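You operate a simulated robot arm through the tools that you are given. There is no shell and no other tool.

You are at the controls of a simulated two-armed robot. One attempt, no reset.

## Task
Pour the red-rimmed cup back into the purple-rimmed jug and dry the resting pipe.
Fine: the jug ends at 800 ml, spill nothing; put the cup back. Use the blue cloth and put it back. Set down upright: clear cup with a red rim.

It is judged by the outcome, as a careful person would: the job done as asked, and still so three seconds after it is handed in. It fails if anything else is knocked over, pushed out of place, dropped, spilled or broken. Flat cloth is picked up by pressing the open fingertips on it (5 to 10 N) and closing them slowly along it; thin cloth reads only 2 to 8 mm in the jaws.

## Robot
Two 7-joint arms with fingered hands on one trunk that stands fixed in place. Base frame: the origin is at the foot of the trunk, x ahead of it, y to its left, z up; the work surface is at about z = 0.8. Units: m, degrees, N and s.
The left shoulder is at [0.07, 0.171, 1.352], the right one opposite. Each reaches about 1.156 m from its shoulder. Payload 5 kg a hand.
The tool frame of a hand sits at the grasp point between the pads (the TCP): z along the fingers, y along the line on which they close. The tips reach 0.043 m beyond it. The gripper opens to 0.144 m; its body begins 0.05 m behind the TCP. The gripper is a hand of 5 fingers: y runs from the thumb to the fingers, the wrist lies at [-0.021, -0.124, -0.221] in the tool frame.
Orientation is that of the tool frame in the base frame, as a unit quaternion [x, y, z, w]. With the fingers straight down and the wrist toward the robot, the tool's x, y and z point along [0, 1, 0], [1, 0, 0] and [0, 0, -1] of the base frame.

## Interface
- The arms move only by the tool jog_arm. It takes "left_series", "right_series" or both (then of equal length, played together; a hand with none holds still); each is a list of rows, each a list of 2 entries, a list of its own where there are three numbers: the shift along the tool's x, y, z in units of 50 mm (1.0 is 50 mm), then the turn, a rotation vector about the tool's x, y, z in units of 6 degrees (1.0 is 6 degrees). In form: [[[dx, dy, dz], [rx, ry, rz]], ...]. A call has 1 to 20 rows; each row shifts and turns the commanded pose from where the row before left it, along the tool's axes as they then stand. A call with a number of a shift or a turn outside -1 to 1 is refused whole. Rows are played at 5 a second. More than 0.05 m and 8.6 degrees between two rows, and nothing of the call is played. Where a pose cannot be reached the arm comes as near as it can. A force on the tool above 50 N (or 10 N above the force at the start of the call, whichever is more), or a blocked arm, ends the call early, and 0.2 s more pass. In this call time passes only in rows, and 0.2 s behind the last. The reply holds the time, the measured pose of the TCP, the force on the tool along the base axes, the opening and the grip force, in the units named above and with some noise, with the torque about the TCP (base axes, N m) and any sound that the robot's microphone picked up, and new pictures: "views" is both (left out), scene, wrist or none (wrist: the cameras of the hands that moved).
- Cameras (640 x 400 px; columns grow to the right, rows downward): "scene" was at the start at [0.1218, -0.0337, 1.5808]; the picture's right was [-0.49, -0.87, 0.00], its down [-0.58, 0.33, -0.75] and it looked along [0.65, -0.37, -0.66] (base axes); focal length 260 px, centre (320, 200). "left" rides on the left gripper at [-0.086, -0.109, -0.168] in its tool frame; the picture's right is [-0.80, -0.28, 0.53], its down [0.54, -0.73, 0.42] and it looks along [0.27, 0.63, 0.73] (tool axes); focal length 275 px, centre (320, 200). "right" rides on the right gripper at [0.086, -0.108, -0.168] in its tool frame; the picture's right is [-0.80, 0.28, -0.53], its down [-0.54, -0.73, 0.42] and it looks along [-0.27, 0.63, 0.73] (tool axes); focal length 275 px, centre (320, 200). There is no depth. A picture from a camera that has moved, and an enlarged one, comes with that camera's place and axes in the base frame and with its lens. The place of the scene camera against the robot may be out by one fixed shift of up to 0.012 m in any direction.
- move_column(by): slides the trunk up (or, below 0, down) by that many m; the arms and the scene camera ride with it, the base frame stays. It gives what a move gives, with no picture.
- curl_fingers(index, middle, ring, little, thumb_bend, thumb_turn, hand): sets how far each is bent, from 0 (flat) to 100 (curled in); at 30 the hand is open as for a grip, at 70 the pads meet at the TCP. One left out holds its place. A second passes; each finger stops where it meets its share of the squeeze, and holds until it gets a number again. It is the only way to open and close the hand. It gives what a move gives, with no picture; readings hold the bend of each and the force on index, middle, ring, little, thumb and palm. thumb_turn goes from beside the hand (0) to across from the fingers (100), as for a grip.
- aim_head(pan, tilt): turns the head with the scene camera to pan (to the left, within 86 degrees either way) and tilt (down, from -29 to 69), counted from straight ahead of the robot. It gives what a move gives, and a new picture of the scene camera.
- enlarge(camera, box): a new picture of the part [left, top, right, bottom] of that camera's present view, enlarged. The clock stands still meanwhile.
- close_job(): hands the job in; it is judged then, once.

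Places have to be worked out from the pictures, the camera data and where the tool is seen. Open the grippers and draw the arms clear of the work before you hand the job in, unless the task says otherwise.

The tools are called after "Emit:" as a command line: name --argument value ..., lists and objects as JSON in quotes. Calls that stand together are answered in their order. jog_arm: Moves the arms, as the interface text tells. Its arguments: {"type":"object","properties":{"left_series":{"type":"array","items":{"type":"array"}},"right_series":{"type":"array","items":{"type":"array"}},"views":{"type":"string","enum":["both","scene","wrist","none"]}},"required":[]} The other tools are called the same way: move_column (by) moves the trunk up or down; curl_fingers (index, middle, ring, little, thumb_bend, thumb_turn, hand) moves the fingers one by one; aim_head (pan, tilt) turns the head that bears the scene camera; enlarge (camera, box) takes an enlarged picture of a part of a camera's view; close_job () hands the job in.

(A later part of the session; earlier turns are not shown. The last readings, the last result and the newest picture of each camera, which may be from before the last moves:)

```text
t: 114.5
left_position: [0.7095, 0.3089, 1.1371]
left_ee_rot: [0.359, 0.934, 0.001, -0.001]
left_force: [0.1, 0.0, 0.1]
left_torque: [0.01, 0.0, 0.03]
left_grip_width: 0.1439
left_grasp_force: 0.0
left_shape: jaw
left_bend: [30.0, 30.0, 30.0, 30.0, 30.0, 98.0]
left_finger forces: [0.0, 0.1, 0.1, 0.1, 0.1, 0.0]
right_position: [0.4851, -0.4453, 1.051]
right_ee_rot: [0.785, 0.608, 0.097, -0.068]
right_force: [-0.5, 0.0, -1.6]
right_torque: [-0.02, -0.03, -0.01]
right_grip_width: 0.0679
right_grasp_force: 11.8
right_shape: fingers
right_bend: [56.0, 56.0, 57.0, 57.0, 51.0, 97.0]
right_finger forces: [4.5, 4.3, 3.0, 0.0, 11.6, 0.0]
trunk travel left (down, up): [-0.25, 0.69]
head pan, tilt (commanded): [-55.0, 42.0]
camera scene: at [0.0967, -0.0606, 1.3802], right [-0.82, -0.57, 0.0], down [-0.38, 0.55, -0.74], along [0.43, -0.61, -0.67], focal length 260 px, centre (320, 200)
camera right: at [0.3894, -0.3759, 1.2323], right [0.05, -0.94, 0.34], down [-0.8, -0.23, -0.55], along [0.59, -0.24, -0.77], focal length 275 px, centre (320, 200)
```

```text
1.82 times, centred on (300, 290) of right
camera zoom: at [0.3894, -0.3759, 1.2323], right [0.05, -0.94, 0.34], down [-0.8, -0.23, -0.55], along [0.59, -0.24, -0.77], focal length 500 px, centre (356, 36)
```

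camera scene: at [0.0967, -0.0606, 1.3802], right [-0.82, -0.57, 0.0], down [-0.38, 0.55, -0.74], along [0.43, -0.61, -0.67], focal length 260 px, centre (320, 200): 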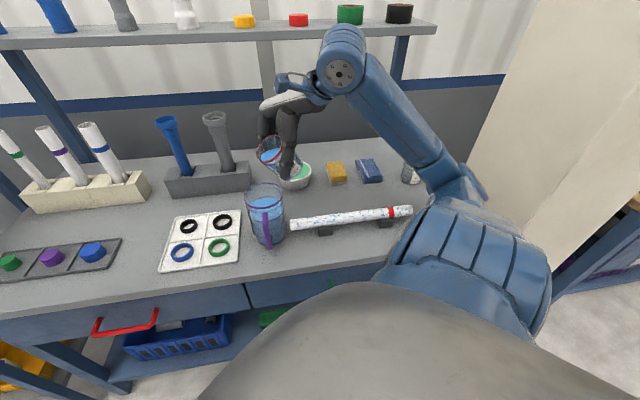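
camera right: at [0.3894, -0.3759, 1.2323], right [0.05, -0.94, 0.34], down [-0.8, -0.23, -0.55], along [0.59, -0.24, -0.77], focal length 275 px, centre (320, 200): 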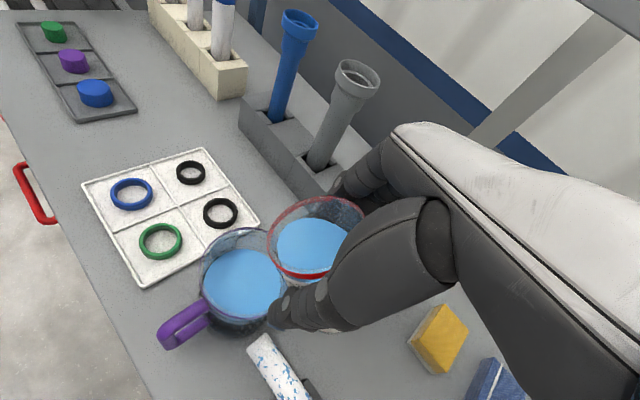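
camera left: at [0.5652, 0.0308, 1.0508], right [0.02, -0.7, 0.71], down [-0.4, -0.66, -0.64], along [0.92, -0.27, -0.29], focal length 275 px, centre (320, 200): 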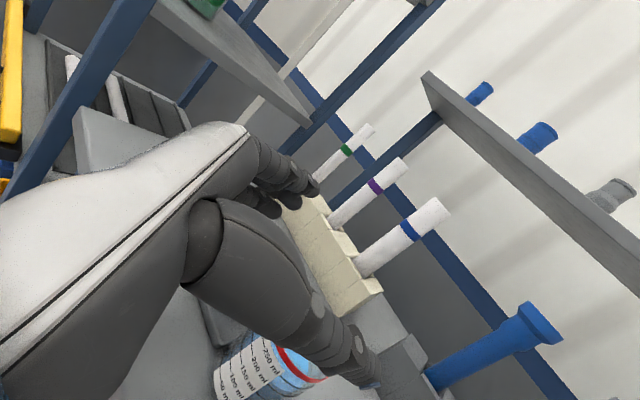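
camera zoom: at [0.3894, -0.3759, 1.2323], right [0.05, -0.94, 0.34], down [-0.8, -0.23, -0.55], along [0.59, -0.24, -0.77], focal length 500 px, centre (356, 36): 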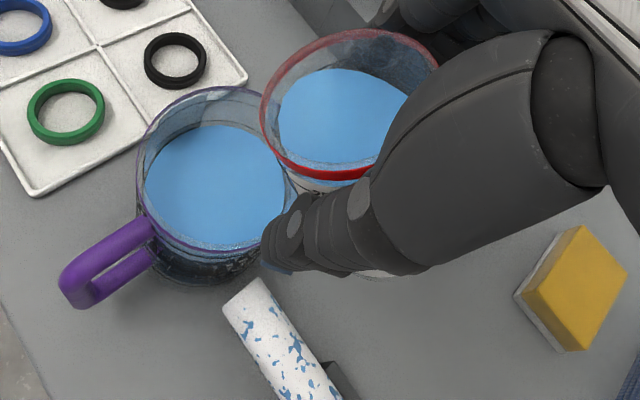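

The lip is now about 8 mm short of the jug's centre line and 10 cm above its rim, ideal to start. I pour slowly: 18° more tilt over 2 s, easing down slightly.

Emit:
jog_arm --right_series '[[[0, 0, 0.03], [0, -0.3, 0]], [[0, 0, 0.03], [0, -0.3, 0]], [[0, 0, 0.03], [0, -0.3, 0]], [[0.01, 0, 0.03], [0, -0.3, 0]], [[0.01, 0, 0.03], [0, -0.3, 0]], [[0.01, 0, 0.03], [0, -0.3, 0]]]' --views "both"

Emit:
enlarge --camera "scene" --box '[210, 110, 330, 260]'

Emit:
enlarge --camera "right" --box '[180, 160, 400, 400]'

```text
t: 115.9
left_position: [0.709, 0.3076, 1.1363]
left_ee_rot: [0.358, 0.934, 0.001, -0.001]
left_force: [0.1, 0.6, -0.1]
left_torque: [-0.03, -0.03, 0.0]
left_grip_width: 0.1439
left_grasp_force: 0.1
left_shape: jaw
left_bend: [30.0, 30.0, 30.0, 30.0, 30.0, 98.0]
left_finger forces: [0.0, 0.0, 0.0, 0.0, 0.0, 0.0]
right_position: [0.4867, -0.4413, 1.0409]
right_ee_rot: [0.79, 0.612, 0.022, -0.01]
right_force: [-0.1, -0.4, -2.3]
right_torque: [0.02, 0.0, 0.0]
right_grip_width: 0.0679
right_grasp_force: 12.0
right_shape: fingers
right_bend: [56.0, 56.0, 57.0, 57.0, 51.0, 96.0]
right_finger forces: [4.6, 4.2, 2.9, 0.0, 11.5, 0.0]
trunk travel left (down, up): [-0.25, 0.69]
head pan, tilt (commanded): [-55.0, 42.0]
camera scene: at [0.0968, -0.0604, 1.3802], right [-0.82, -0.57, 0.0], down [-0.38, 0.55, -0.74], along [0.43, -0.61, -0.67], focal length 260 px, centre (320, 200)
camera right: at [0.3991, -0.34, 1.2118], right [0.06, -0.86, 0.5], down [-0.83, -0.32, -0.46], along [0.56, -0.38, -0.74], focal length 275 px, centre (320, 200)
```

scene: 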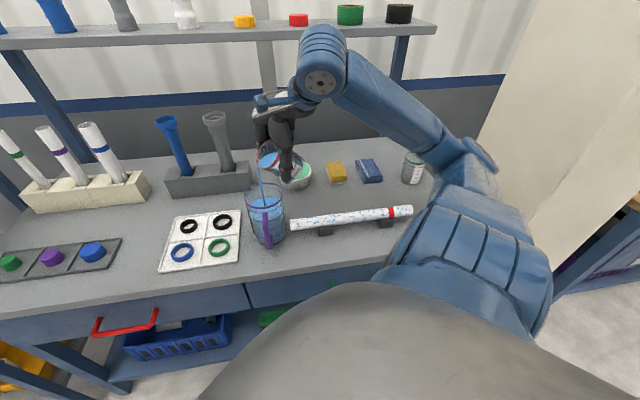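
right: 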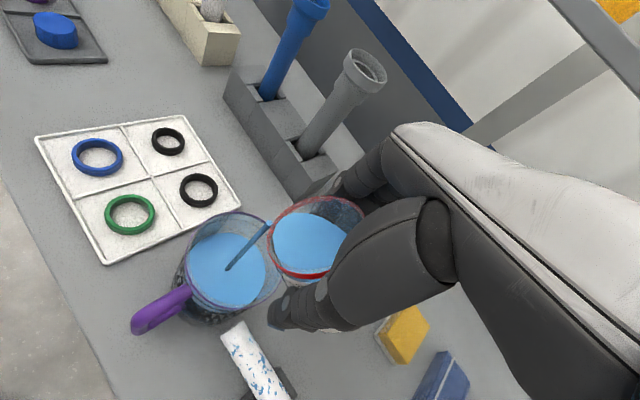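

```text
2.67 times, centred on (270, 185) of scene
camera zoom: at [0.0968, -0.0604, 1.3802], right [-0.82, -0.57, 0.0], down [-0.38, 0.55, -0.74], along [0.43, -0.61, -0.67], focal length 694 px, centre (453, 240)
```

zoom: 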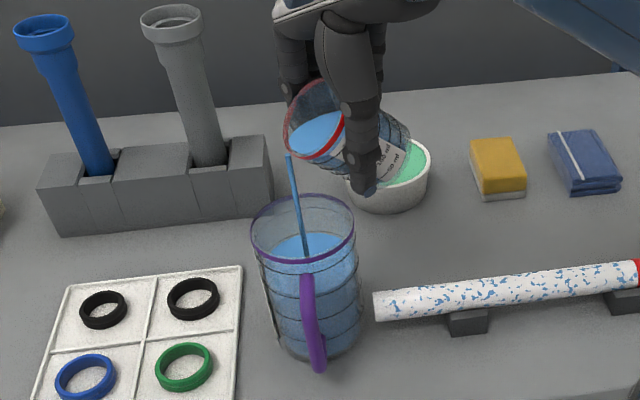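

```text
1.67 times, centred on (290, 280) of right
camera zoom: at [0.3991, -0.34, 1.2118], right [0.06, -0.86, 0.5], down [-0.83, -0.32, -0.46], along [0.56, -0.38, -0.74], focal length 459 px, centre (370, 67)
```

zoom: 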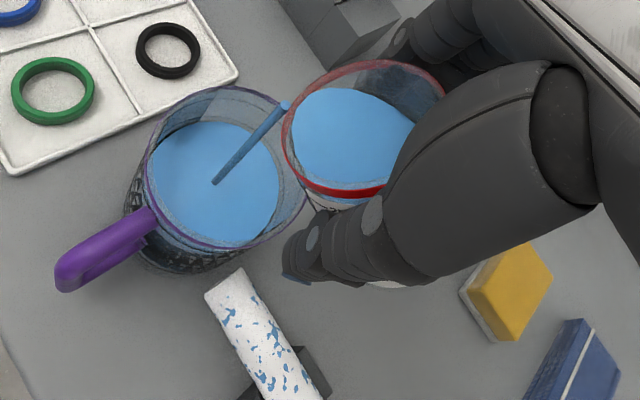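

A clean stream is falling straight into the middle of the jug. I continue tilting at the same slow rate, nudging forward to keep the lip centred.

Emit:
jog_arm --right_series '[[[0.014, 0, 0.02], [0, -0.3, 0]], [[0.014, 0, 0.02], [0, -0.3, 0]], [[0.014, 0, 0.02], [0, -0.3, 0]], [[0.014, 0, 0.02], [0, -0.3, 0]], [[0.014, 0, 0.02], [0, -0.3, 0]], [[0.014, 0, 0.02], [0, -0.3, 0]], [[0.014, 0, 0.02], [0, -0.3, 0]], [[0.014, 0, 0.02], [0, -0.3, 0]]]' --views "both"

Emit:
enlarge --camera "scene" --box '[210, 110, 330, 260]'

Emit:
enlarge --camera "right" --box '[180, 160, 400, 400]'

```text
t: 117.7
left_position: [0.7105, 0.3087, 1.1355]
left_ee_rot: [0.357, 0.934, 0.0, -0.003]
left_force: [0.2, -1.1, 0.0]
left_torque: [0.02, 0.01, -0.01]
left_grip_width: 0.144
left_grasp_force: 0.1
left_shape: jaw
left_bend: [30.0, 30.0, 30.0, 30.0, 30.0, 98.0]
left_finger forces: [0.0, 0.1, 0.0, 0.0, 0.0, 0.1]
right_position: [0.4929, -0.4388, 1.0361]
right_ee_rot: [0.787, 0.609, -0.077, 0.065]
right_force: [0.3, -0.8, -3.0]
right_torque: [0.02, 0.03, 0.01]
right_grip_width: 0.0684
right_grasp_force: 11.4
right_shape: fingers
right_bend: [56.0, 56.0, 57.0, 57.0, 51.0, 96.0]
right_finger forces: [4.6, 4.2, 2.8, 0.0, 11.5, 0.0]
right hand out of reach, approached as far as the arm can: row 7
trunk travel left (down, up): [-0.25, 0.69]
head pan, tilt (commanded): [-55.0, 42.0]
camera scene: at [0.0976, -0.0606, 1.3801], right [-0.82, -0.57, 0.0], down [-0.38, 0.55, -0.74], along [0.43, -0.61, -0.67], focal length 260 px, centre (320, 200)
camera right: at [0.4159, -0.2988, 1.1813], right [0.1, -0.72, 0.69], down [-0.85, -0.42, -0.31], along [0.51, -0.55, -0.66], focal length 275 px, centre (320, 200)
```

scene: 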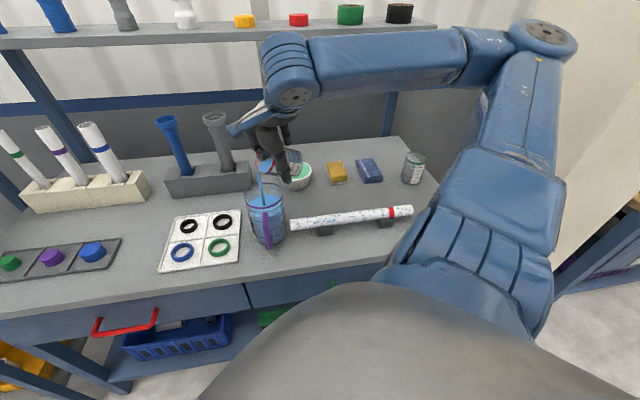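
right: 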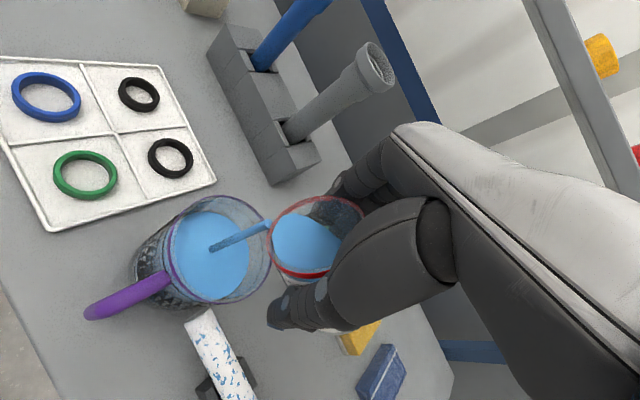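

```text
2.67 times, centred on (270, 185) of scene
camera zoom: at [0.0976, -0.0606, 1.3801], right [-0.82, -0.57, 0.0], down [-0.38, 0.55, -0.74], along [0.43, -0.61, -0.67], focal length 694 px, centre (453, 240)
```

zoom: 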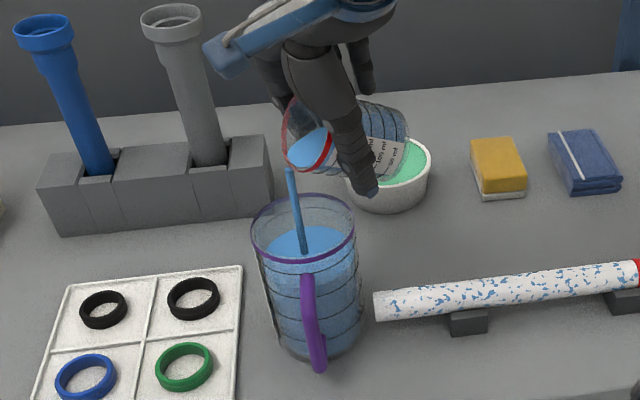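

```text
1.67 times, centred on (290, 280) of right
camera zoom: at [0.4159, -0.2988, 1.1813], right [0.1, -0.72, 0.69], down [-0.85, -0.42, -0.31], along [0.51, -0.55, -0.66], focal length 459 px, centre (370, 67)
```

zoom: 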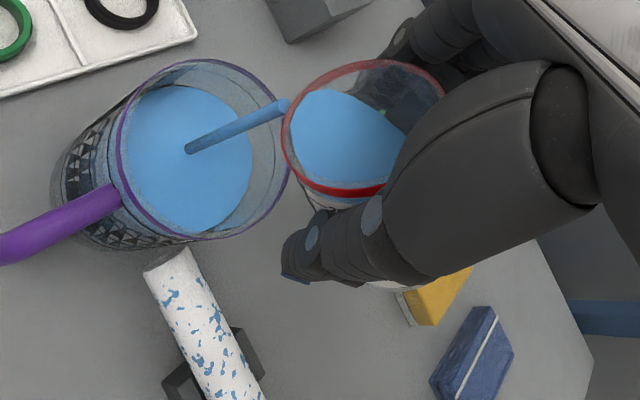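

The stream stays centred and the jug level rises; the arm's elbow has swung up out of the way. I keep pouring at the same rate.

Emit:
jog_arm --right_series '[[[0.014, 0, 0.01], [0, -0.3, 0]], [[0.014, 0, 0.01], [0, -0.3, 0]], [[0.014, 0, 0.01], [0, -0.3, 0]], [[0.014, 0, 0.01], [0, -0.3, 0]], [[0.014, 0, 0.01], [0, -0.3, 0]], [[0.014, 0, 0.01], [0, -0.3, 0]], [[0.014, 0, 0.01], [0, -0.3, 0]], [[0.014, 0, 0.01], [0, -0.3, 0]]]' --views "both"

Emit:
enlarge --camera "scene" --box '[210, 110, 330, 260]'

```text
t: 119.5
left_position: [0.7083, 0.3069, 1.137]
left_ee_rot: [0.359, 0.934, -0.001, -0.001]
left_force: [0.2, -0.2, -0.5]
left_torque: [-0.03, 0.03, 0.0]
left_grip_width: 0.1442
left_grasp_force: 0.1
left_shape: jaw
left_bend: [30.0, 30.0, 30.0, 30.0, 30.0, 98.0]
left_finger forces: [0.0, 0.1, 0.0, 0.0, 0.1, 0.1]
right_position: [0.501, -0.4374, 1.0323]
right_ee_rot: [0.771, 0.595, -0.175, 0.142]
right_force: [0.4, -0.3, -0.4]
right_torque: [0.02, -0.04, -0.02]
right_grip_width: 0.0679
right_grasp_force: 11.6
right_shape: fingers
right_bend: [56.0, 56.0, 57.0, 57.0, 51.0, 96.0]
right_finger forces: [4.6, 4.1, 2.9, 0.0, 11.6, 0.1]
right hand out of reach, approached as far as the arm can: row 1, 4, 8
trunk travel left (down, up): [-0.25, 0.69]
head pan, tilt (commanded): [-55.0, 42.0]
camera scene: at [0.097, -0.06, 1.3802], right [-0.82, -0.57, 0.0], down [-0.38, 0.55, -0.74], along [0.43, -0.61, -0.67], focal length 260 px, centre (320, 200)
camera right: at [0.4329, -0.2651, 1.1444], right [0.15, -0.53, 0.83], down [-0.87, -0.47, -0.15], along [0.47, -0.7, -0.53], focal length 275 px, centre (320, 200)
```

scene: 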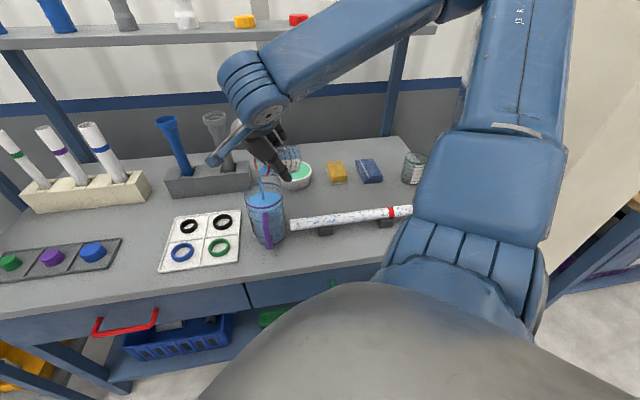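
right: 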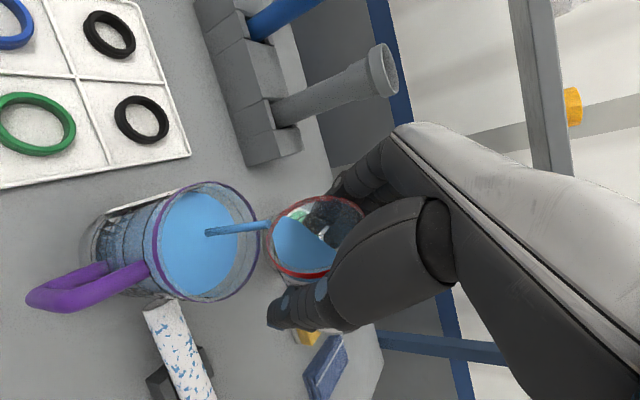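

```text
2.67 times, centred on (270, 185) of scene
camera zoom: at [0.097, -0.06, 1.3802], right [-0.82, -0.57, 0.0], down [-0.38, 0.55, -0.74], along [0.43, -0.61, -0.67], focal length 694 px, centre (453, 240)
```

zoom: 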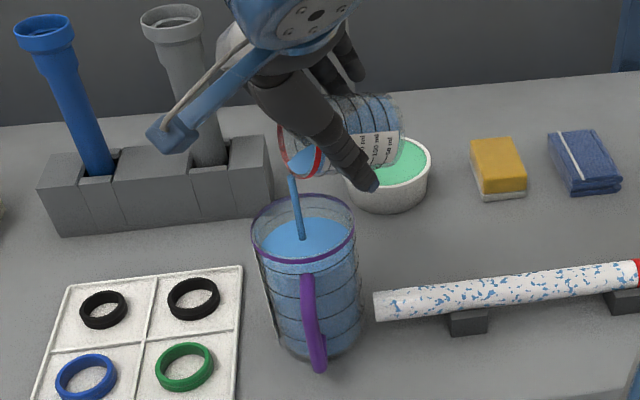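

Nearly empty. I zoom in on the jug's level against its 800 ml ring before finishing.

Emit:
enlarge --camera "scene" --box '[240, 165, 300, 260]'

Emit:
enlarge --camera "right" --box '[60, 160, 380, 340]'

```text
4.21 times, centred on (270, 212) of scene
camera zoom: at [0.097, -0.06, 1.3802], right [-0.82, -0.57, 0.0], down [-0.38, 0.55, -0.74], along [0.43, -0.61, -0.67], focal length 1096 px, centre (530, 147)
```

zoom: 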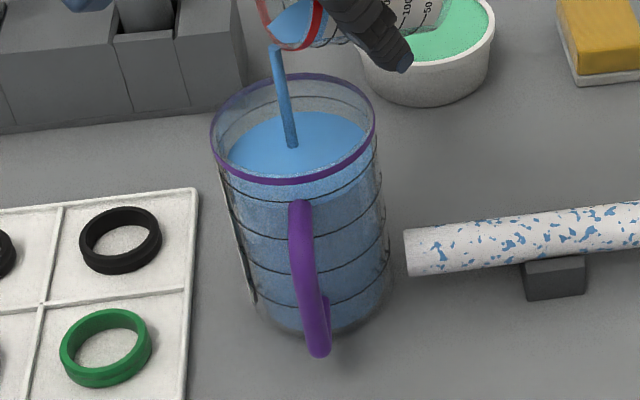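

```text
2.00 times, centred on (220, 250) of right
camera zoom: at [0.4329, -0.2651, 1.1444], right [0.15, -0.53, 0.83], down [-0.87, -0.47, -0.15], along [0.47, -0.7, -0.53], focal length 551 px, centre (520, 100)
```

zoom: 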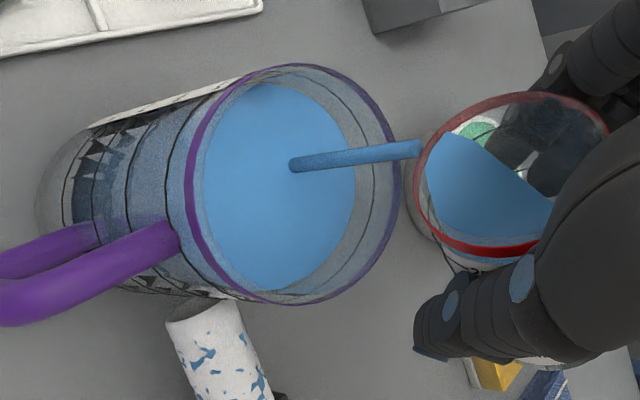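

The jug is just under the 800 ring with a wedge of water left in the cup. I continue tilting to drain it.

Emit:
jog_arm --right_series '[[[0.012, -0.015, 0], [0, -0.3, 0]], [[0.012, -0.015, 0], [0, -0.3, 0]], [[0.012, -0.015, 0], [0, -0.3, 0]], [[0.012, -0.015, 0], [0, -0.3, 0]], [[0.012, -0.015, 0], [0, -0.3, 0]], [[0.012, -0.015, 0], [0, -0.3, 0]], [[0.012, -0.015, 0], [0, -0.3, 0]], [[0.012, -0.015, 0], [0, -0.3, 0]]]' --views "both"

Emit:
enlarge --camera "right" --box '[60, 160, 380, 340]'

```text
t: 121.3
left_position: [0.71, 0.308, 1.1379]
left_ee_rot: [0.358, 0.934, -0.001, -0.002]
left_force: [0.1, 0.2, -0.8]
left_torque: [-0.02, -0.02, 0.0]
left_grip_width: 0.144
left_grasp_force: 0.0
left_shape: jaw
left_bend: [30.0, 30.0, 30.0, 30.0, 30.0, 98.0]
left_finger forces: [0.0, 0.0, 0.1, 0.1, 0.0, 0.0]
right_position: [0.503, -0.4307, 1.0301]
right_ee_rot: [0.743, 0.572, -0.271, 0.216]
right_force: [-0.3, -0.5, -0.1]
right_torque: [-0.01, -0.02, 0.01]
right_grip_width: 0.068
right_grasp_force: 11.4
right_shape: fingers
right_bend: [56.0, 56.0, 57.0, 57.0, 51.0, 96.0]
right_finger forces: [4.6, 4.1, 2.9, 0.0, 11.6, 0.0]
right hand out of reach, approached as far as the arm can: row 4
trunk travel left (down, up): [-0.25, 0.69]
head pan, tilt (commanded): [-55.0, 42.0]
camera scene: at [0.0969, -0.06, 1.3802], right [-0.82, -0.57, 0.0], down [-0.38, 0.55, -0.74], along [0.43, -0.61, -0.67], focal length 260 px, centre (320, 200)
camera right: at [0.4405, -0.2375, 1.102], right [0.2, -0.32, 0.93], down [-0.88, -0.48, 0.02], along [0.44, -0.82, -0.38], focal length 275 px, centre (320, 200)
```

scene: 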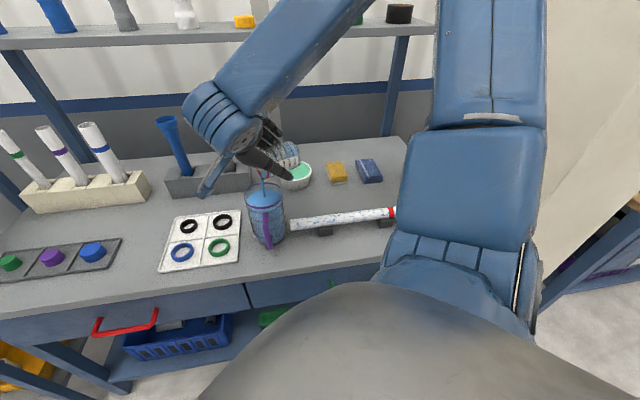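
right: 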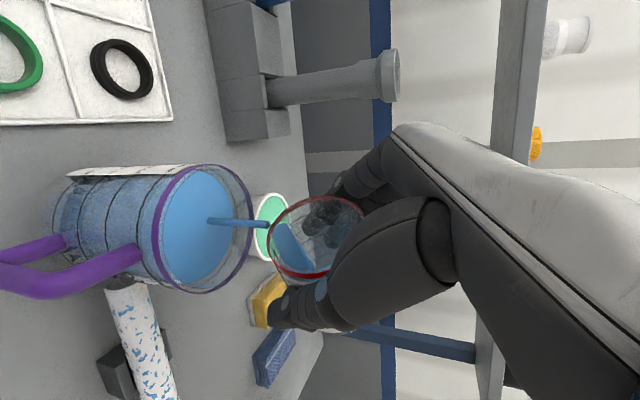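

```text
2.00 times, centred on (220, 250) of right
camera zoom: at [0.4405, -0.2375, 1.102], right [0.2, -0.32, 0.93], down [-0.88, -0.48, 0.02], along [0.44, -0.82, -0.38], focal length 551 px, centre (520, 100)
```

zoom: 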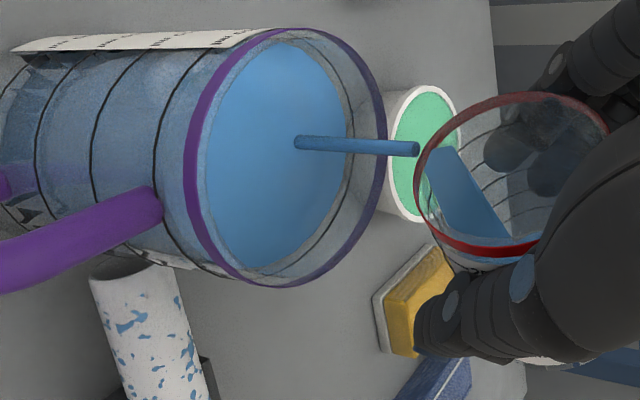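

Tilt is about 88° and the last wedge is draining into the jug. I tilt on to about 100° to empty the cup completely.

Emit:
jog_arm --right_series '[[[0.01, -0.015, 0], [0, -0.3, 0]], [[0.01, -0.015, 0], [0, -0.3, 0]], [[0.01, -0.015, 0], [0, -0.3, 0]], [[0.01, -0.015, 0], [0, -0.3, 0]], [[0, 0, 0], [0, -0.3, 0]], [[0, 0, 0], [0, -0.3, 0]], [[0, 0, 0], [0, -0.3, 0]]]' --views "both"

Emit:
enlarge --camera "right" --box '[60, 160, 380, 340]'

```text
t: 122.9
left_position: [0.7101, 0.3096, 1.1361]
left_ee_rot: [0.359, 0.933, 0.0, -0.002]
left_force: [0.4, -0.7, -0.2]
left_torque: [-0.03, 0.01, 0.04]
left_grip_width: 0.1442
left_grasp_force: 0.0
left_shape: jaw
left_bend: [30.0, 30.0, 30.0, 30.0, 30.0, 98.0]
left_finger forces: [0.1, 0.0, 0.1, 0.0, 0.0, 0.0]
right_position: [0.5016, -0.4296, 1.0308]
right_ee_rot: [0.709, 0.546, -0.349, 0.278]
right_force: [-0.4, -0.6, -0.5]
right_torque: [0.01, -0.04, -0.01]
right_grip_width: 0.0677
right_grasp_force: 11.2
right_shape: fingers
right_bend: [56.0, 56.0, 57.0, 57.0, 51.0, 96.0]
right_finger forces: [4.6, 4.2, 2.9, 0.0, 11.6, 0.0]
right hand out of reach, approached as far as the arm can: row 1
trunk travel left (down, up): [-0.25, 0.69]
head pan, tilt (commanded): [-55.0, 42.0]
camera scene: at [0.0971, -0.06, 1.3802], right [-0.82, -0.57, 0.0], down [-0.38, 0.55, -0.74], along [0.43, -0.61, -0.67], focal length 260 px, centre (320, 200)
camera right: at [0.4416, -0.2245, 1.0608], right [0.25, -0.12, 0.96], down [-0.87, -0.46, 0.17], along [0.42, -0.88, -0.22], focal length 275 px, centre (320, 200)
```

scene: 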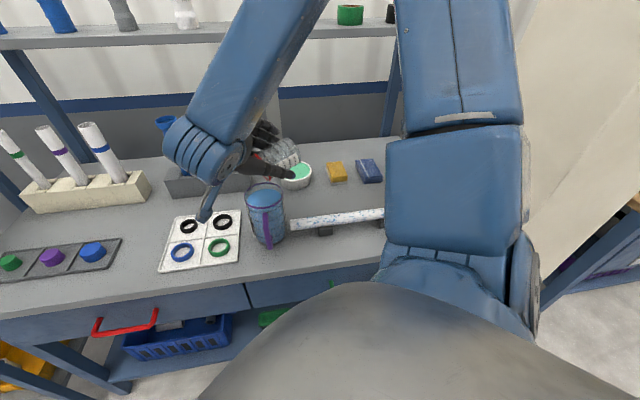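
right: 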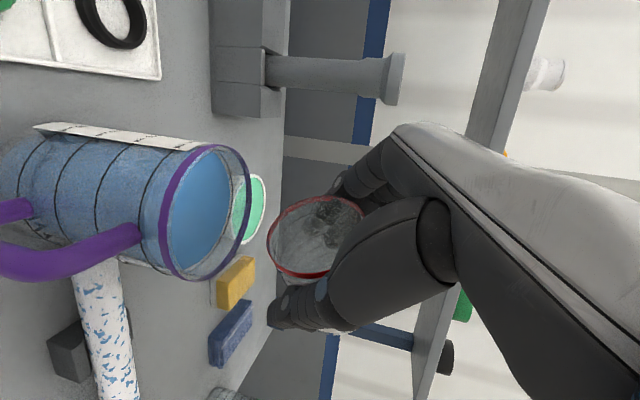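

```text
2.00 times, centred on (220, 250) of right
camera zoom: at [0.4416, -0.2245, 1.0608], right [0.25, -0.12, 0.96], down [-0.87, -0.46, 0.17], along [0.42, -0.88, -0.22], focal length 551 px, centre (520, 100)
```

zoom: 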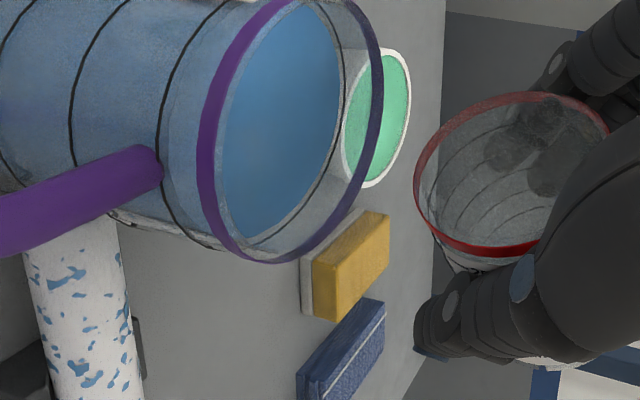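

The cup is empty and the stream has stopped, with the jug at its 800 ring. I hold a moment for last drops, then rise a little and start turning the cup back up over the jug.

Emit:
jog_arm --right_series '[[[0, 0, 0], [0, 0, 0]], [[0, 0, 0], [0, 0, 0]], [[0, 0, 0], [0, 0, 0]], [[0, 0, 0], [0, 0, 0]], [[0, 0, 0], [0, 0, 0]], [[-0.16, 0, -0.12], [0, 0.5, 0]], [[-0.32, 0, -0.25], [0, 0.5, 0]], [[-0.32, 0, -0.3], [0, 0.5, 0]], [[-0.3, 0, -0.3], [0, 0.5, 0]], [[-0.2, 0, -0.4], [0, 0.5, 0]], [[-0.15, 0, -0.4], [0, 0.5, 0]]]' --views "both"

Emit:
enlarge --camera "scene" --box '[230, 110, 330, 260]'

```text
t: 125.3
left_position: [0.7091, 0.3083, 1.138]
left_ee_rot: [0.358, 0.934, 0.001, -0.001]
left_force: [0.0, 0.0, 0.1]
left_torque: [-0.01, -0.03, 0.02]
left_grip_width: 0.144
left_grasp_force: 0.1
left_shape: jaw
left_bend: [30.0, 30.0, 30.0, 30.0, 30.0, 98.0]
left_finger forces: [0.0, 0.0, 0.0, 0.1, 0.0, 0.1]
right_position: [0.5032, -0.4187, 1.1454]
right_ee_rot: [0.755, 0.583, -0.234, 0.189]
right_force: [0.1, 0.3, -0.3]
right_torque: [0.02, -0.02, 0.03]
right_grip_width: 0.0681
right_grasp_force: 11.8
right_shape: fingers
right_bend: [56.0, 56.0, 57.0, 57.0, 51.0, 96.0]
right_finger forces: [4.6, 4.1, 2.9, 0.0, 11.6, 0.0]
trunk travel left (down, up): [-0.25, 0.69]
head pan, tilt (commanded): [-55.0, 42.0]
camera scene: at [0.096, -0.0603, 1.3803], right [-0.82, -0.57, 0.0], down [-0.38, 0.55, -0.74], along [0.43, -0.61, -0.67], focal length 260 px, centre (320, 200)
camera right: at [0.4384, -0.2307, 1.2326], right [0.18, -0.4, 0.9], down [-0.87, -0.48, -0.04], along [0.45, -0.78, -0.44], focal length 275 px, centre (320, 200)
```

scene: 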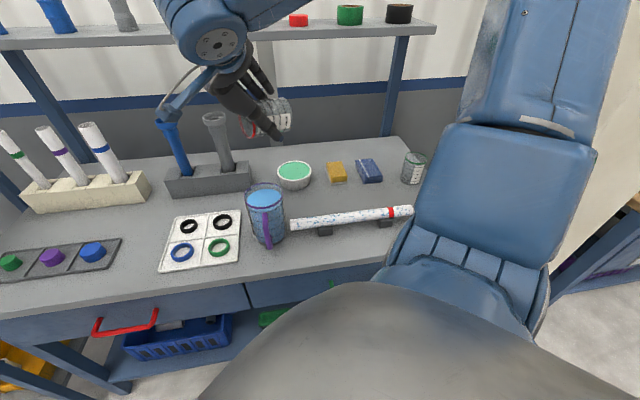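
right: 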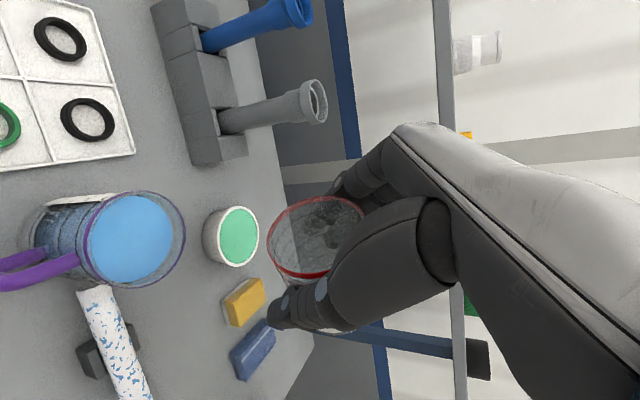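

```text
2.67 times, centred on (280, 185) of scene
camera zoom: at [0.096, -0.0603, 1.3803], right [-0.82, -0.57, 0.0], down [-0.38, 0.55, -0.74], along [0.43, -0.61, -0.67], focal length 694 px, centre (427, 240)
```

zoom: 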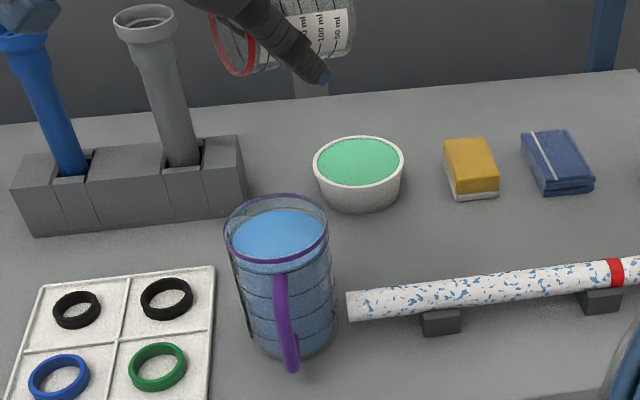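

The cup is drained and clear of the jug. I read the jug's level now from both cameras.

Emit:
enlarge --camera "right" --box '[0, 170, 220, 320]'

Emit:
enlarge --camera "scene" --box '[240, 178, 292, 252]'

```text
2.67 times, centred on (110, 245) of right
camera zoom: at [0.4384, -0.2307, 1.2326], right [0.18, -0.4, 0.9], down [-0.87, -0.48, -0.04], along [0.45, -0.78, -0.44], focal length 734 px, centre (880, 80)
```

zoom: 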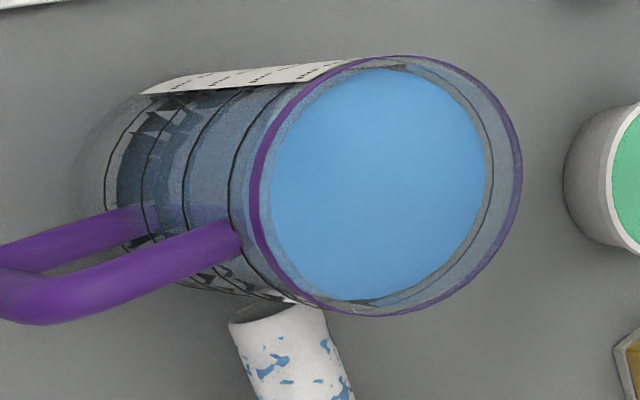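

```text
5.41 times, centred on (266, 215) of scene
camera zoom: at [0.096, -0.0603, 1.3803], right [-0.82, -0.57, 0.0], down [-0.38, 0.55, -0.74], along [0.43, -0.61, -0.67], focal length 1407 px, centre (612, 119)
```

zoom: 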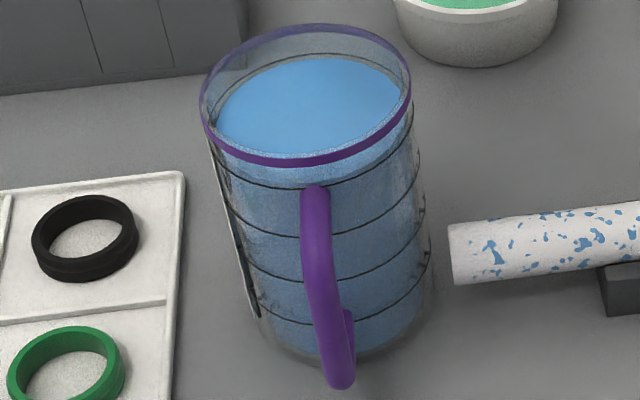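

The water sits at the top (800 ml) ring all round. Now I bring the cup further upright over the jug, then carry it back toward its place with the elbow high.

Emit:
jog_arm --right_series '[[[0, 0, -0.2], [0, 0.7, 0]], [[0, 0, -0.2], [0, 0.7, 0]], [[0, 0, -0.2], [0, 0.7, 0]], [[0, 0, -0.2], [0, 0.7, 0]], [[0, 0, -0.2], [0, 0.7, 0]], [[0.3, 0.17, -0.1], [0, 0, 0]], [[0.6, 0.34, -0.2], [0, 0, 0]], [[0.6, 0.34, -0.2], [0, 0, 0]], [[0.6, 0.34, -0.2], [0, 0, 0]], [[0.6, 0.34, -0.2], [0, 0, 0]], [[0.6, 0.34, -0.2], [0, 0, 0]], [[0.6, 0.34, -0.2], [0, 0, 0]], [[0.6, 0.34, -0.2], [0, 0, 0]], [[0.6, 0.34, -0.2], [0, 0, 0]]]' --views "both"

```text
t: 128.3
left_position: [0.7126, 0.3076, 1.1346]
left_ee_rot: [0.358, 0.934, 0.0, -0.004]
left_force: [0.8, 0.3, -0.6]
left_torque: [0.04, 0.06, -0.01]
left_grip_width: 0.1437
left_grasp_force: 0.1
left_shape: jaw
left_bend: [30.0, 30.0, 30.0, 30.0, 30.0, 98.0]
left_finger forces: [0.0, 0.0, 0.0, 0.0, 0.0, 0.1]
right_position: [0.7164, -0.1754, 1.2089]
right_ee_rot: [0.786, 0.606, -0.095, 0.079]
right_force: [1.2, -0.1, -0.1]
right_torque: [0.04, 0.1, -0.06]
right_grip_width: 0.068
right_grasp_force: 11.5
right_shape: fingers
right_bend: [56.0, 56.0, 57.0, 57.0, 51.0, 96.0]
right_finger forces: [4.4, 4.1, 2.8, 0.1, 11.4, 0.0]
trunk travel left (down, up): [-0.25, 0.69]
head pan, tilt (commanded): [-55.0, 42.0]
camera scene: at [0.0999, -0.0604, 1.3799], right [-0.82, -0.57, 0.0], down [-0.39, 0.55, -0.74], along [0.42, -0.61, -0.67], focal length 260 px, centre (320, 200)
camera right: at [0.6424, -0.0283, 1.349], right [0.11, -0.69, 0.71], down [-0.86, -0.43, -0.28], along [0.5, -0.58, -0.64], focal length 275 px, centre (320, 200)
```

scene: 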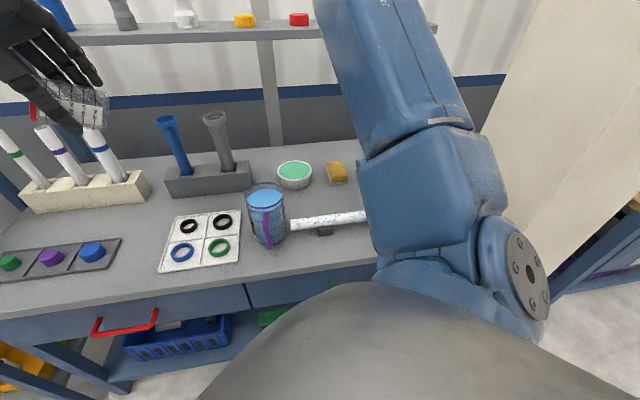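
right: 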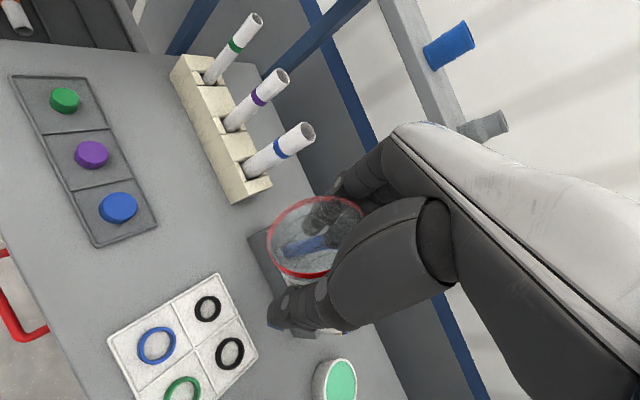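

Arrived near the cup's home spot at (0.716, -0.175, 1.209). I turn the cup fully upright and set the heading back to about 44°, the same as when I gripped it.

Emit:
jog_arm --right_series '[[[0, 0, 0], [0, 1, 0]], [[0, 0, 0], [0, 1, 0]], [[0, 0, 0], [0, 1, 0]], [[0, 0, 0], [0, 1, 0]], [[0, 0, 0], [0, 1, 0]], [[0, 0, 0], [0, 1, 0]], [[0, 0, 0], [0, 1, 0]], [[0, 0, 0], [0, 1, 0]], [[0, 0, 0], [0, 1, 0]], [[0, 0, 0], [0, 1, 0]], [[0, 0, 0], [-0.66, 0, 0.617]], [[0, 0, 0], [-0.66, 0, 0.617]], [[0, 0, 0], [-0.66, 0, 0.617]], [[0, 0, 0], [-0.66, 0, 0.617]], [[0, 0, 0], [-0.66, 0, 0.617]], [[0, 0, 0], [-0.66, 0, 0.617]]]' --views "scene"

Emit:
aim_head --pan -18 --tilt 36

```text
t: 131.7
left_position: [0.7097, 0.3092, 1.1362]
left_ee_rot: [0.358, 0.934, 0.001, -0.003]
left_force: [0.5, -0.1, 0.0]
left_torque: [-0.03, 0.02, 0.0]
left_grip_width: 0.1441
left_grasp_force: 0.1
left_shape: jaw
left_bend: [30.0, 30.0, 30.0, 30.0, 30.0, 98.0]
left_finger forces: [0.1, 0.0, 0.0, 0.1, 0.1, 0.0]
right_position: [0.7133, -0.1741, 1.2127]
right_ee_rot: [0.854, 0.34, 0.37, -0.135]
right_force: [0.2, 1.2, -0.3]
right_torque: [-0.03, -0.04, -0.01]
right_grip_width: 0.0679
right_grasp_force: 11.4
right_shape: fingers
right_bend: [56.0, 56.0, 57.0, 57.0, 51.0, 96.0]
right_finger forces: [4.6, 4.0, 2.7, 0.1, 11.2, 0.1]
trunk travel left (down, up): [-0.25, 0.69]
head pan, tilt (commanded): [-55.0, 42.0]
camera scene: at [0.0967, -0.0592, 1.3803], right [-0.82, -0.57, 0.0], down [-0.38, 0.55, -0.74], along [0.43, -0.61, -0.67], focal length 260 px, centre (320, 200)
```

scene: 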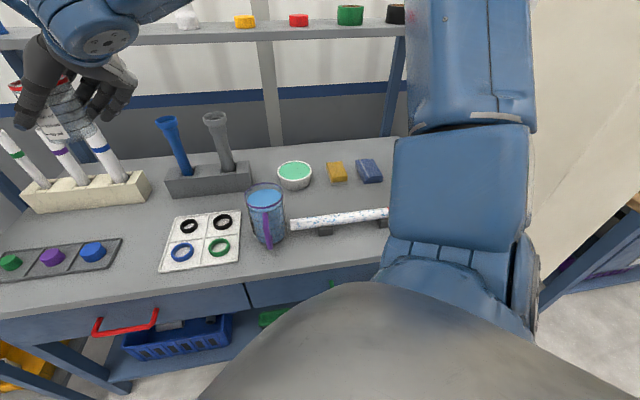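

```text
t: 132.8
left_position: [0.7094, 0.3089, 1.1364]
left_ee_rot: [0.358, 0.934, 0.0, -0.001]
left_force: [-0.1, 0.6, 0.2]
left_torque: [-0.03, 0.02, -0.01]
left_grip_width: 0.1441
left_grasp_force: 0.1
left_shape: jaw
left_bend: [30.0, 30.0, 30.0, 30.0, 30.0, 98.0]
left_finger forces: [0.0, 0.0, 0.0, 0.1, 0.0, 0.0]
right_position: [0.714, -0.1752, 1.2121]
right_ee_rot: [0.853, 0.34, 0.37, -0.137]
right_force: [0.6, 0.1, 0.3]
right_torque: [0.01, 0.03, -0.02]
right_grip_width: 0.0677
right_grasp_force: 11.1
right_shape: fingers
right_bend: [56.0, 56.0, 57.0, 57.0, 51.0, 96.0]
right_finger forces: [4.5, 4.1, 2.7, 0.0, 11.2, 0.0]
trunk travel left (down, up): [-0.25, 0.69]
head pan, tilt (commanded): [-18.0, 36.0]
camera scene: at [0.132, -0.0189, 1.3892], right [-0.31, -0.95, 0.0], down [-0.56, 0.18, -0.81], along [0.77, -0.25, -0.59], focal length 260 px, centre (320, 200)
```

scene: 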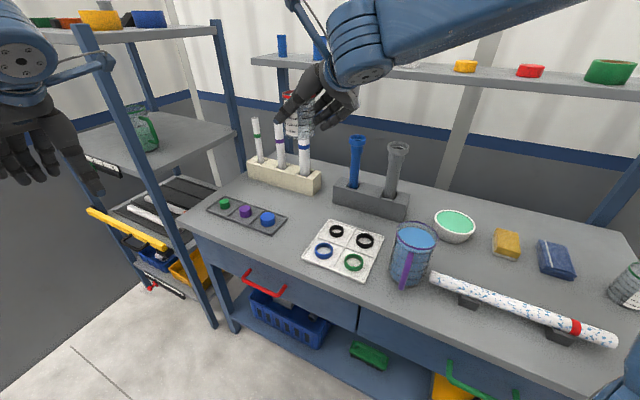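

The cup is upright, nearly the same attitude as at the pick-up. I trim the last 2°, move over the home spot, then lower the trunk to where that reach worked.

Emit:
jog_arm --right_series '[[[0.42, -0.254, 0.465], [0.29, 0, -0.27]], [[0.42, -0.254, 0.465], [0, 0.2, 0]]]' --views "none"

Emit:
move_column --by -0.15

Emit:
aim_head --pan -18 --tilt 32

```text
t: 133.4
left_position: [0.7102, 0.3098, 1.1365]
left_ee_rot: [0.359, 0.933, 0.0, -0.002]
left_force: [0.1, 0.1, -0.1]
left_torque: [-0.04, 0.01, 0.02]
left_grip_width: 0.144
left_grasp_force: 0.0
left_shape: jaw
left_bend: [30.0, 30.0, 30.0, 30.0, 30.0, 98.0]
left_finger forces: [0.0, 0.0, 0.0, 0.0, 0.1, 0.0]
right_position: [0.7412, -0.112, 1.208]
right_ee_rot: [0.843, 0.357, 0.375, -0.147]
right_force: [0.9, -0.6, -0.6]
right_torque: [0.0, 0.01, 0.02]
right_grip_width: 0.0677
right_grasp_force: 11.3
right_shape: fingers
right_bend: [56.0, 56.0, 57.0, 57.0, 51.0, 96.0]
right_finger forces: [4.5, 4.0, 2.8, 0.0, 11.3, 0.0]
trunk travel left (down, up): [-0.25, 0.69]
head pan, tilt (commanded): [-18.0, 36.0]
```

```text
t: 135.1
left_position: [0.7098, 0.3079, 0.9867]
left_ee_rot: [0.358, 0.934, 0.001, -0.002]
left_force: [-0.4, -0.2, -0.2]
left_torque: [0.04, -0.01, 0.01]
left_grip_width: 0.144
left_grasp_force: 0.0
left_shape: jaw
left_bend: [30.0, 30.0, 30.0, 30.0, 30.0, 98.0]
left_finger forces: [0.0, 0.1, 0.0, 0.1, 0.1, 0.0]
right_position: [0.7404, -0.114, 1.0577]
right_ee_rot: [0.842, 0.357, 0.377, -0.148]
right_force: [-0.2, 0.4, 0.0]
right_torque: [0.01, -0.01, 0.0]
right_grip_width: 0.0676
right_grasp_force: 11.4
right_shape: fingers
right_bend: [56.0, 56.0, 57.0, 57.0, 51.0, 96.0]
right_finger forces: [4.5, 4.0, 2.8, 0.1, 11.4, 0.0]
trunk travel left (down, up): [-0.1, 0.84]
head pan, tilt (commanded): [-18.0, 36.0]
```

```text
t: 135.8
left_position: [0.7097, 0.3065, 0.9873]
left_ee_rot: [0.358, 0.934, 0.0, -0.001]
left_force: [1.1, -0.1, -0.3]
left_torque: [0.0, 0.0, -0.01]
left_grip_width: 0.1442
left_grasp_force: 0.0
left_shape: jaw
left_bend: [30.0, 30.0, 30.0, 30.0, 30.0, 98.0]
left_finger forces: [0.1, 0.0, 0.0, 0.0, 0.1, 0.0]
right_position: [0.7404, -0.1127, 1.0581]
right_ee_rot: [0.843, 0.357, 0.376, -0.148]
right_force: [-0.5, 1.3, -0.3]
right_torque: [-0.01, -0.02, 0.0]
right_grip_width: 0.0679
right_grasp_force: 11.0
right_shape: fingers
right_bend: [56.0, 56.0, 57.0, 57.0, 51.0, 96.0]
right_finger forces: [4.5, 4.0, 2.8, 0.0, 11.2, 0.0]
trunk travel left (down, up): [-0.1, 0.84]
head pan, tilt (commanded): [-18.0, 32.0]
camera scene: at [0.134, -0.0196, 1.2454], right [-0.31, -0.95, 0.0], down [-0.5, 0.16, -0.85], along [0.81, -0.26, -0.53], focal length 260 px, centre (320, 200)
```

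scene: 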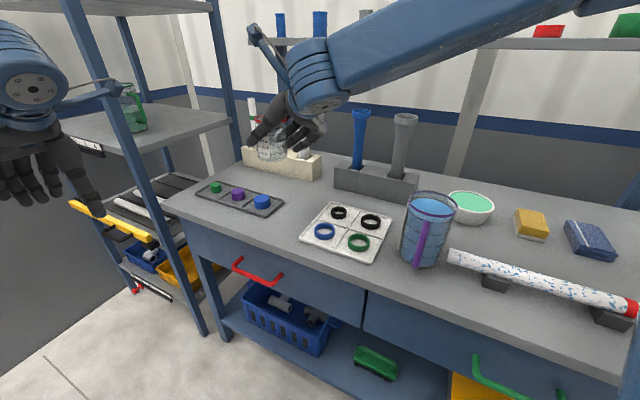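

The view matches the one just after pick-up. I lower the cup most of the way, leaving about 20 mm.

Emit:
jog_arm --right_series '[[[-0.4, 0, 0.36], [0, 0, 0]], [[-0.5, 0, 0.45], [0, 0, 0]], [[-0.5, 0, 0.45], [0, 0, 0]], [[-0.5, 0, 0.45], [0, 0, 0]], [[-0.4, 0, 0.36], [0, 0, 0]], [[-0.2, 0, 0.18], [0, 0, 0]]]' --views "both"

Emit:
enlarge --camera "scene" --box '[220, 130, 360, 250]'

```text
t: 137.2
left_position: [0.7101, 0.3081, 0.9872]
left_ee_rot: [0.359, 0.933, 0.001, -0.002]
left_force: [0.3, 0.4, -0.3]
left_torque: [0.01, 0.01, 0.01]
left_grip_width: 0.1443
left_grasp_force: 0.0
left_shape: jaw
left_bend: [30.0, 30.0, 30.0, 30.0, 30.0, 98.0]
left_finger forces: [0.0, 0.1, 0.1, 0.0, 0.0, 0.1]
right_position: [0.7413, -0.1173, 0.8884]
right_ee_rot: [0.842, 0.357, 0.377, -0.149]
right_force: [0.5, 0.0, -0.3]
right_torque: [0.02, 0.0, 0.02]
right_grip_width: 0.068
right_grasp_force: 11.4
right_shape: fingers
right_bend: [56.0, 56.0, 57.0, 57.0, 51.0, 96.0]
right_finger forces: [4.4, 4.0, 2.7, 0.0, 10.9, 0.0]
trunk travel left (down, up): [-0.1, 0.84]
head pan, tilt (commanded): [-18.0, 32.0]
camera scene: at [0.1342, -0.0198, 1.2454], right [-0.31, -0.95, 0.0], down [-0.5, 0.16, -0.85], along [0.81, -0.26, -0.53], focal length 260 px, centre (320, 200)
camera right: at [0.6156, -0.0864, 1.0629], right [-0.45, -0.87, -0.22], down [-0.54, 0.46, -0.7], along [0.71, -0.19, -0.68], focal length 275 px, centre (320, 200)
```

scene: 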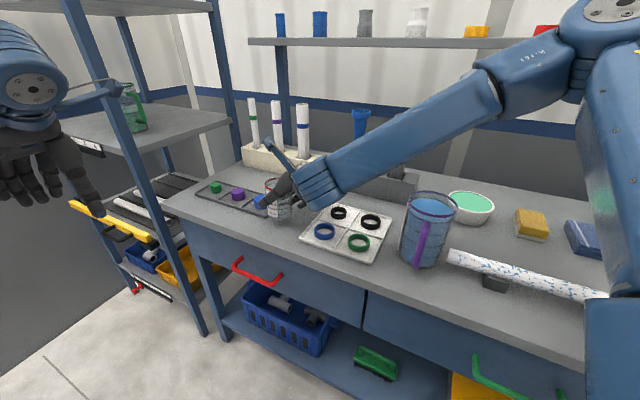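
right: 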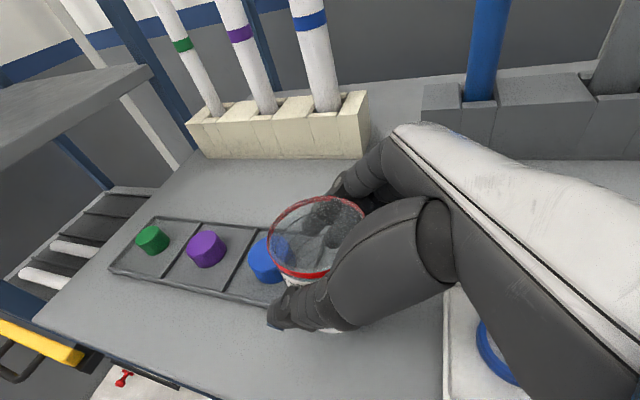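

```text
3.33 times, centred on (290, 190) of scene
camera zoom: at [0.1342, -0.0198, 1.2454], right [-0.31, -0.95, 0.0], down [-0.5, 0.16, -0.85], along [0.81, -0.26, -0.53], focal length 868 px, centre (420, 233)
```

zoom: 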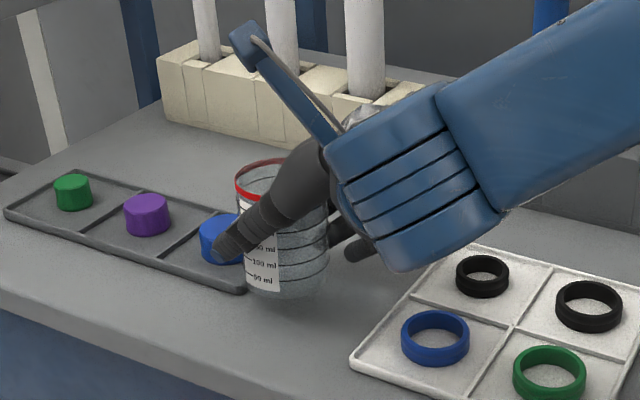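

About 20 mm left, 4 mm off in y. I ease down with that small correction and watch for the touch-down force.

Emit:
jog_arm --right_series '[[[-0.06, -0.0145, 0.073], [0, 0, 0]], [[-0.06, -0.0145, 0.073], [0, 0, 0]], [[-0.06, -0.0145, 0.073], [0, 0, 0]], [[-0.06, -0.0145, 0.073], [0, 0, 0]]]' --views "wrist"

```text
t: 138.2
left_position: [0.708, 0.3075, 0.9896]
left_ee_rot: [0.358, 0.934, 0.001, -0.002]
left_force: [0.2, -0.4, -0.2]
left_torque: [0.01, -0.02, 0.02]
left_grip_width: 0.1441
left_grasp_force: 0.2
left_shape: jaw
left_bend: [30.0, 30.0, 30.0, 30.0, 30.0, 98.0]
left_finger forces: [0.0, 0.0, 0.0, 0.0, 0.0, 0.1]
right_position: [0.7414, -0.1145, 0.8737]
right_ee_rot: [0.842, 0.356, 0.378, -0.147]
right_force: [-3.7, -5.1, 12.5]
right_torque: [0.02, -0.25, 0.08]
right_grip_width: 0.0672
right_grasp_force: 12.9
right_shape: fingers
right_bend: [56.0, 56.0, 57.0, 57.0, 52.0, 96.0]
right_finger forces: [4.6, 4.8, 3.6, 0.0, 12.2, 0.0]
trunk travel left (down, up): [-0.1, 0.84]
head pan, tilt (commanded): [-18.0, 32.0]
camera right: at [0.6159, -0.0841, 1.0476], right [-0.45, -0.86, -0.23], down [-0.54, 0.46, -0.7], along [0.71, -0.19, -0.68], focal length 275 px, centre (320, 200)
```

right: 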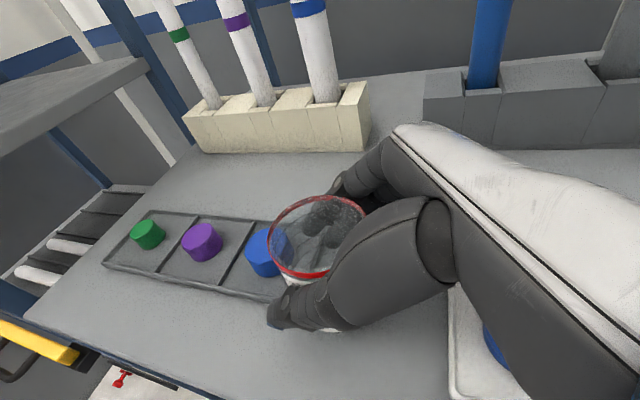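

Touch-down at z=0.874 (12 N). I ease up 3 mm to take off the pressing force, then open the fingers slowly.

Emit:
jog_arm --right_series '[[[0.04, 0, -0.036], [0, 0, 0]], [[0, 0, 0], [0, 0, 0]]]' --views "none"

```text
t: 138.8
left_position: [0.7094, 0.3084, 0.9882]
left_ee_rot: [0.359, 0.934, -0.001, -0.001]
left_force: [-0.4, 0.0, -0.4]
left_torque: [0.01, 0.01, 0.02]
left_grip_width: 0.1438
left_grasp_force: 0.1
left_shape: jaw
left_bend: [30.0, 30.0, 30.0, 30.0, 30.0, 98.0]
left_finger forces: [0.0, 0.0, 0.1, 0.1, 0.1, 0.1]
right_position: [0.7426, -0.1141, 0.8742]
right_ee_rot: [0.843, 0.356, 0.376, -0.147]
right_force: [0.5, -6.1, 7.2]
right_torque: [-0.23, -0.28, -0.12]
right_grip_width: 0.0675
right_grasp_force: 13.0
right_shape: fingers
right_bend: [56.0, 56.0, 57.0, 57.0, 52.0, 96.0]
right_finger forces: [5.5, 5.5, 3.9, 0.0, 10.7, 0.1]
trunk travel left (down, up): [-0.1, 0.84]
head pan, tilt (commanded): [-18.0, 32.0]
```

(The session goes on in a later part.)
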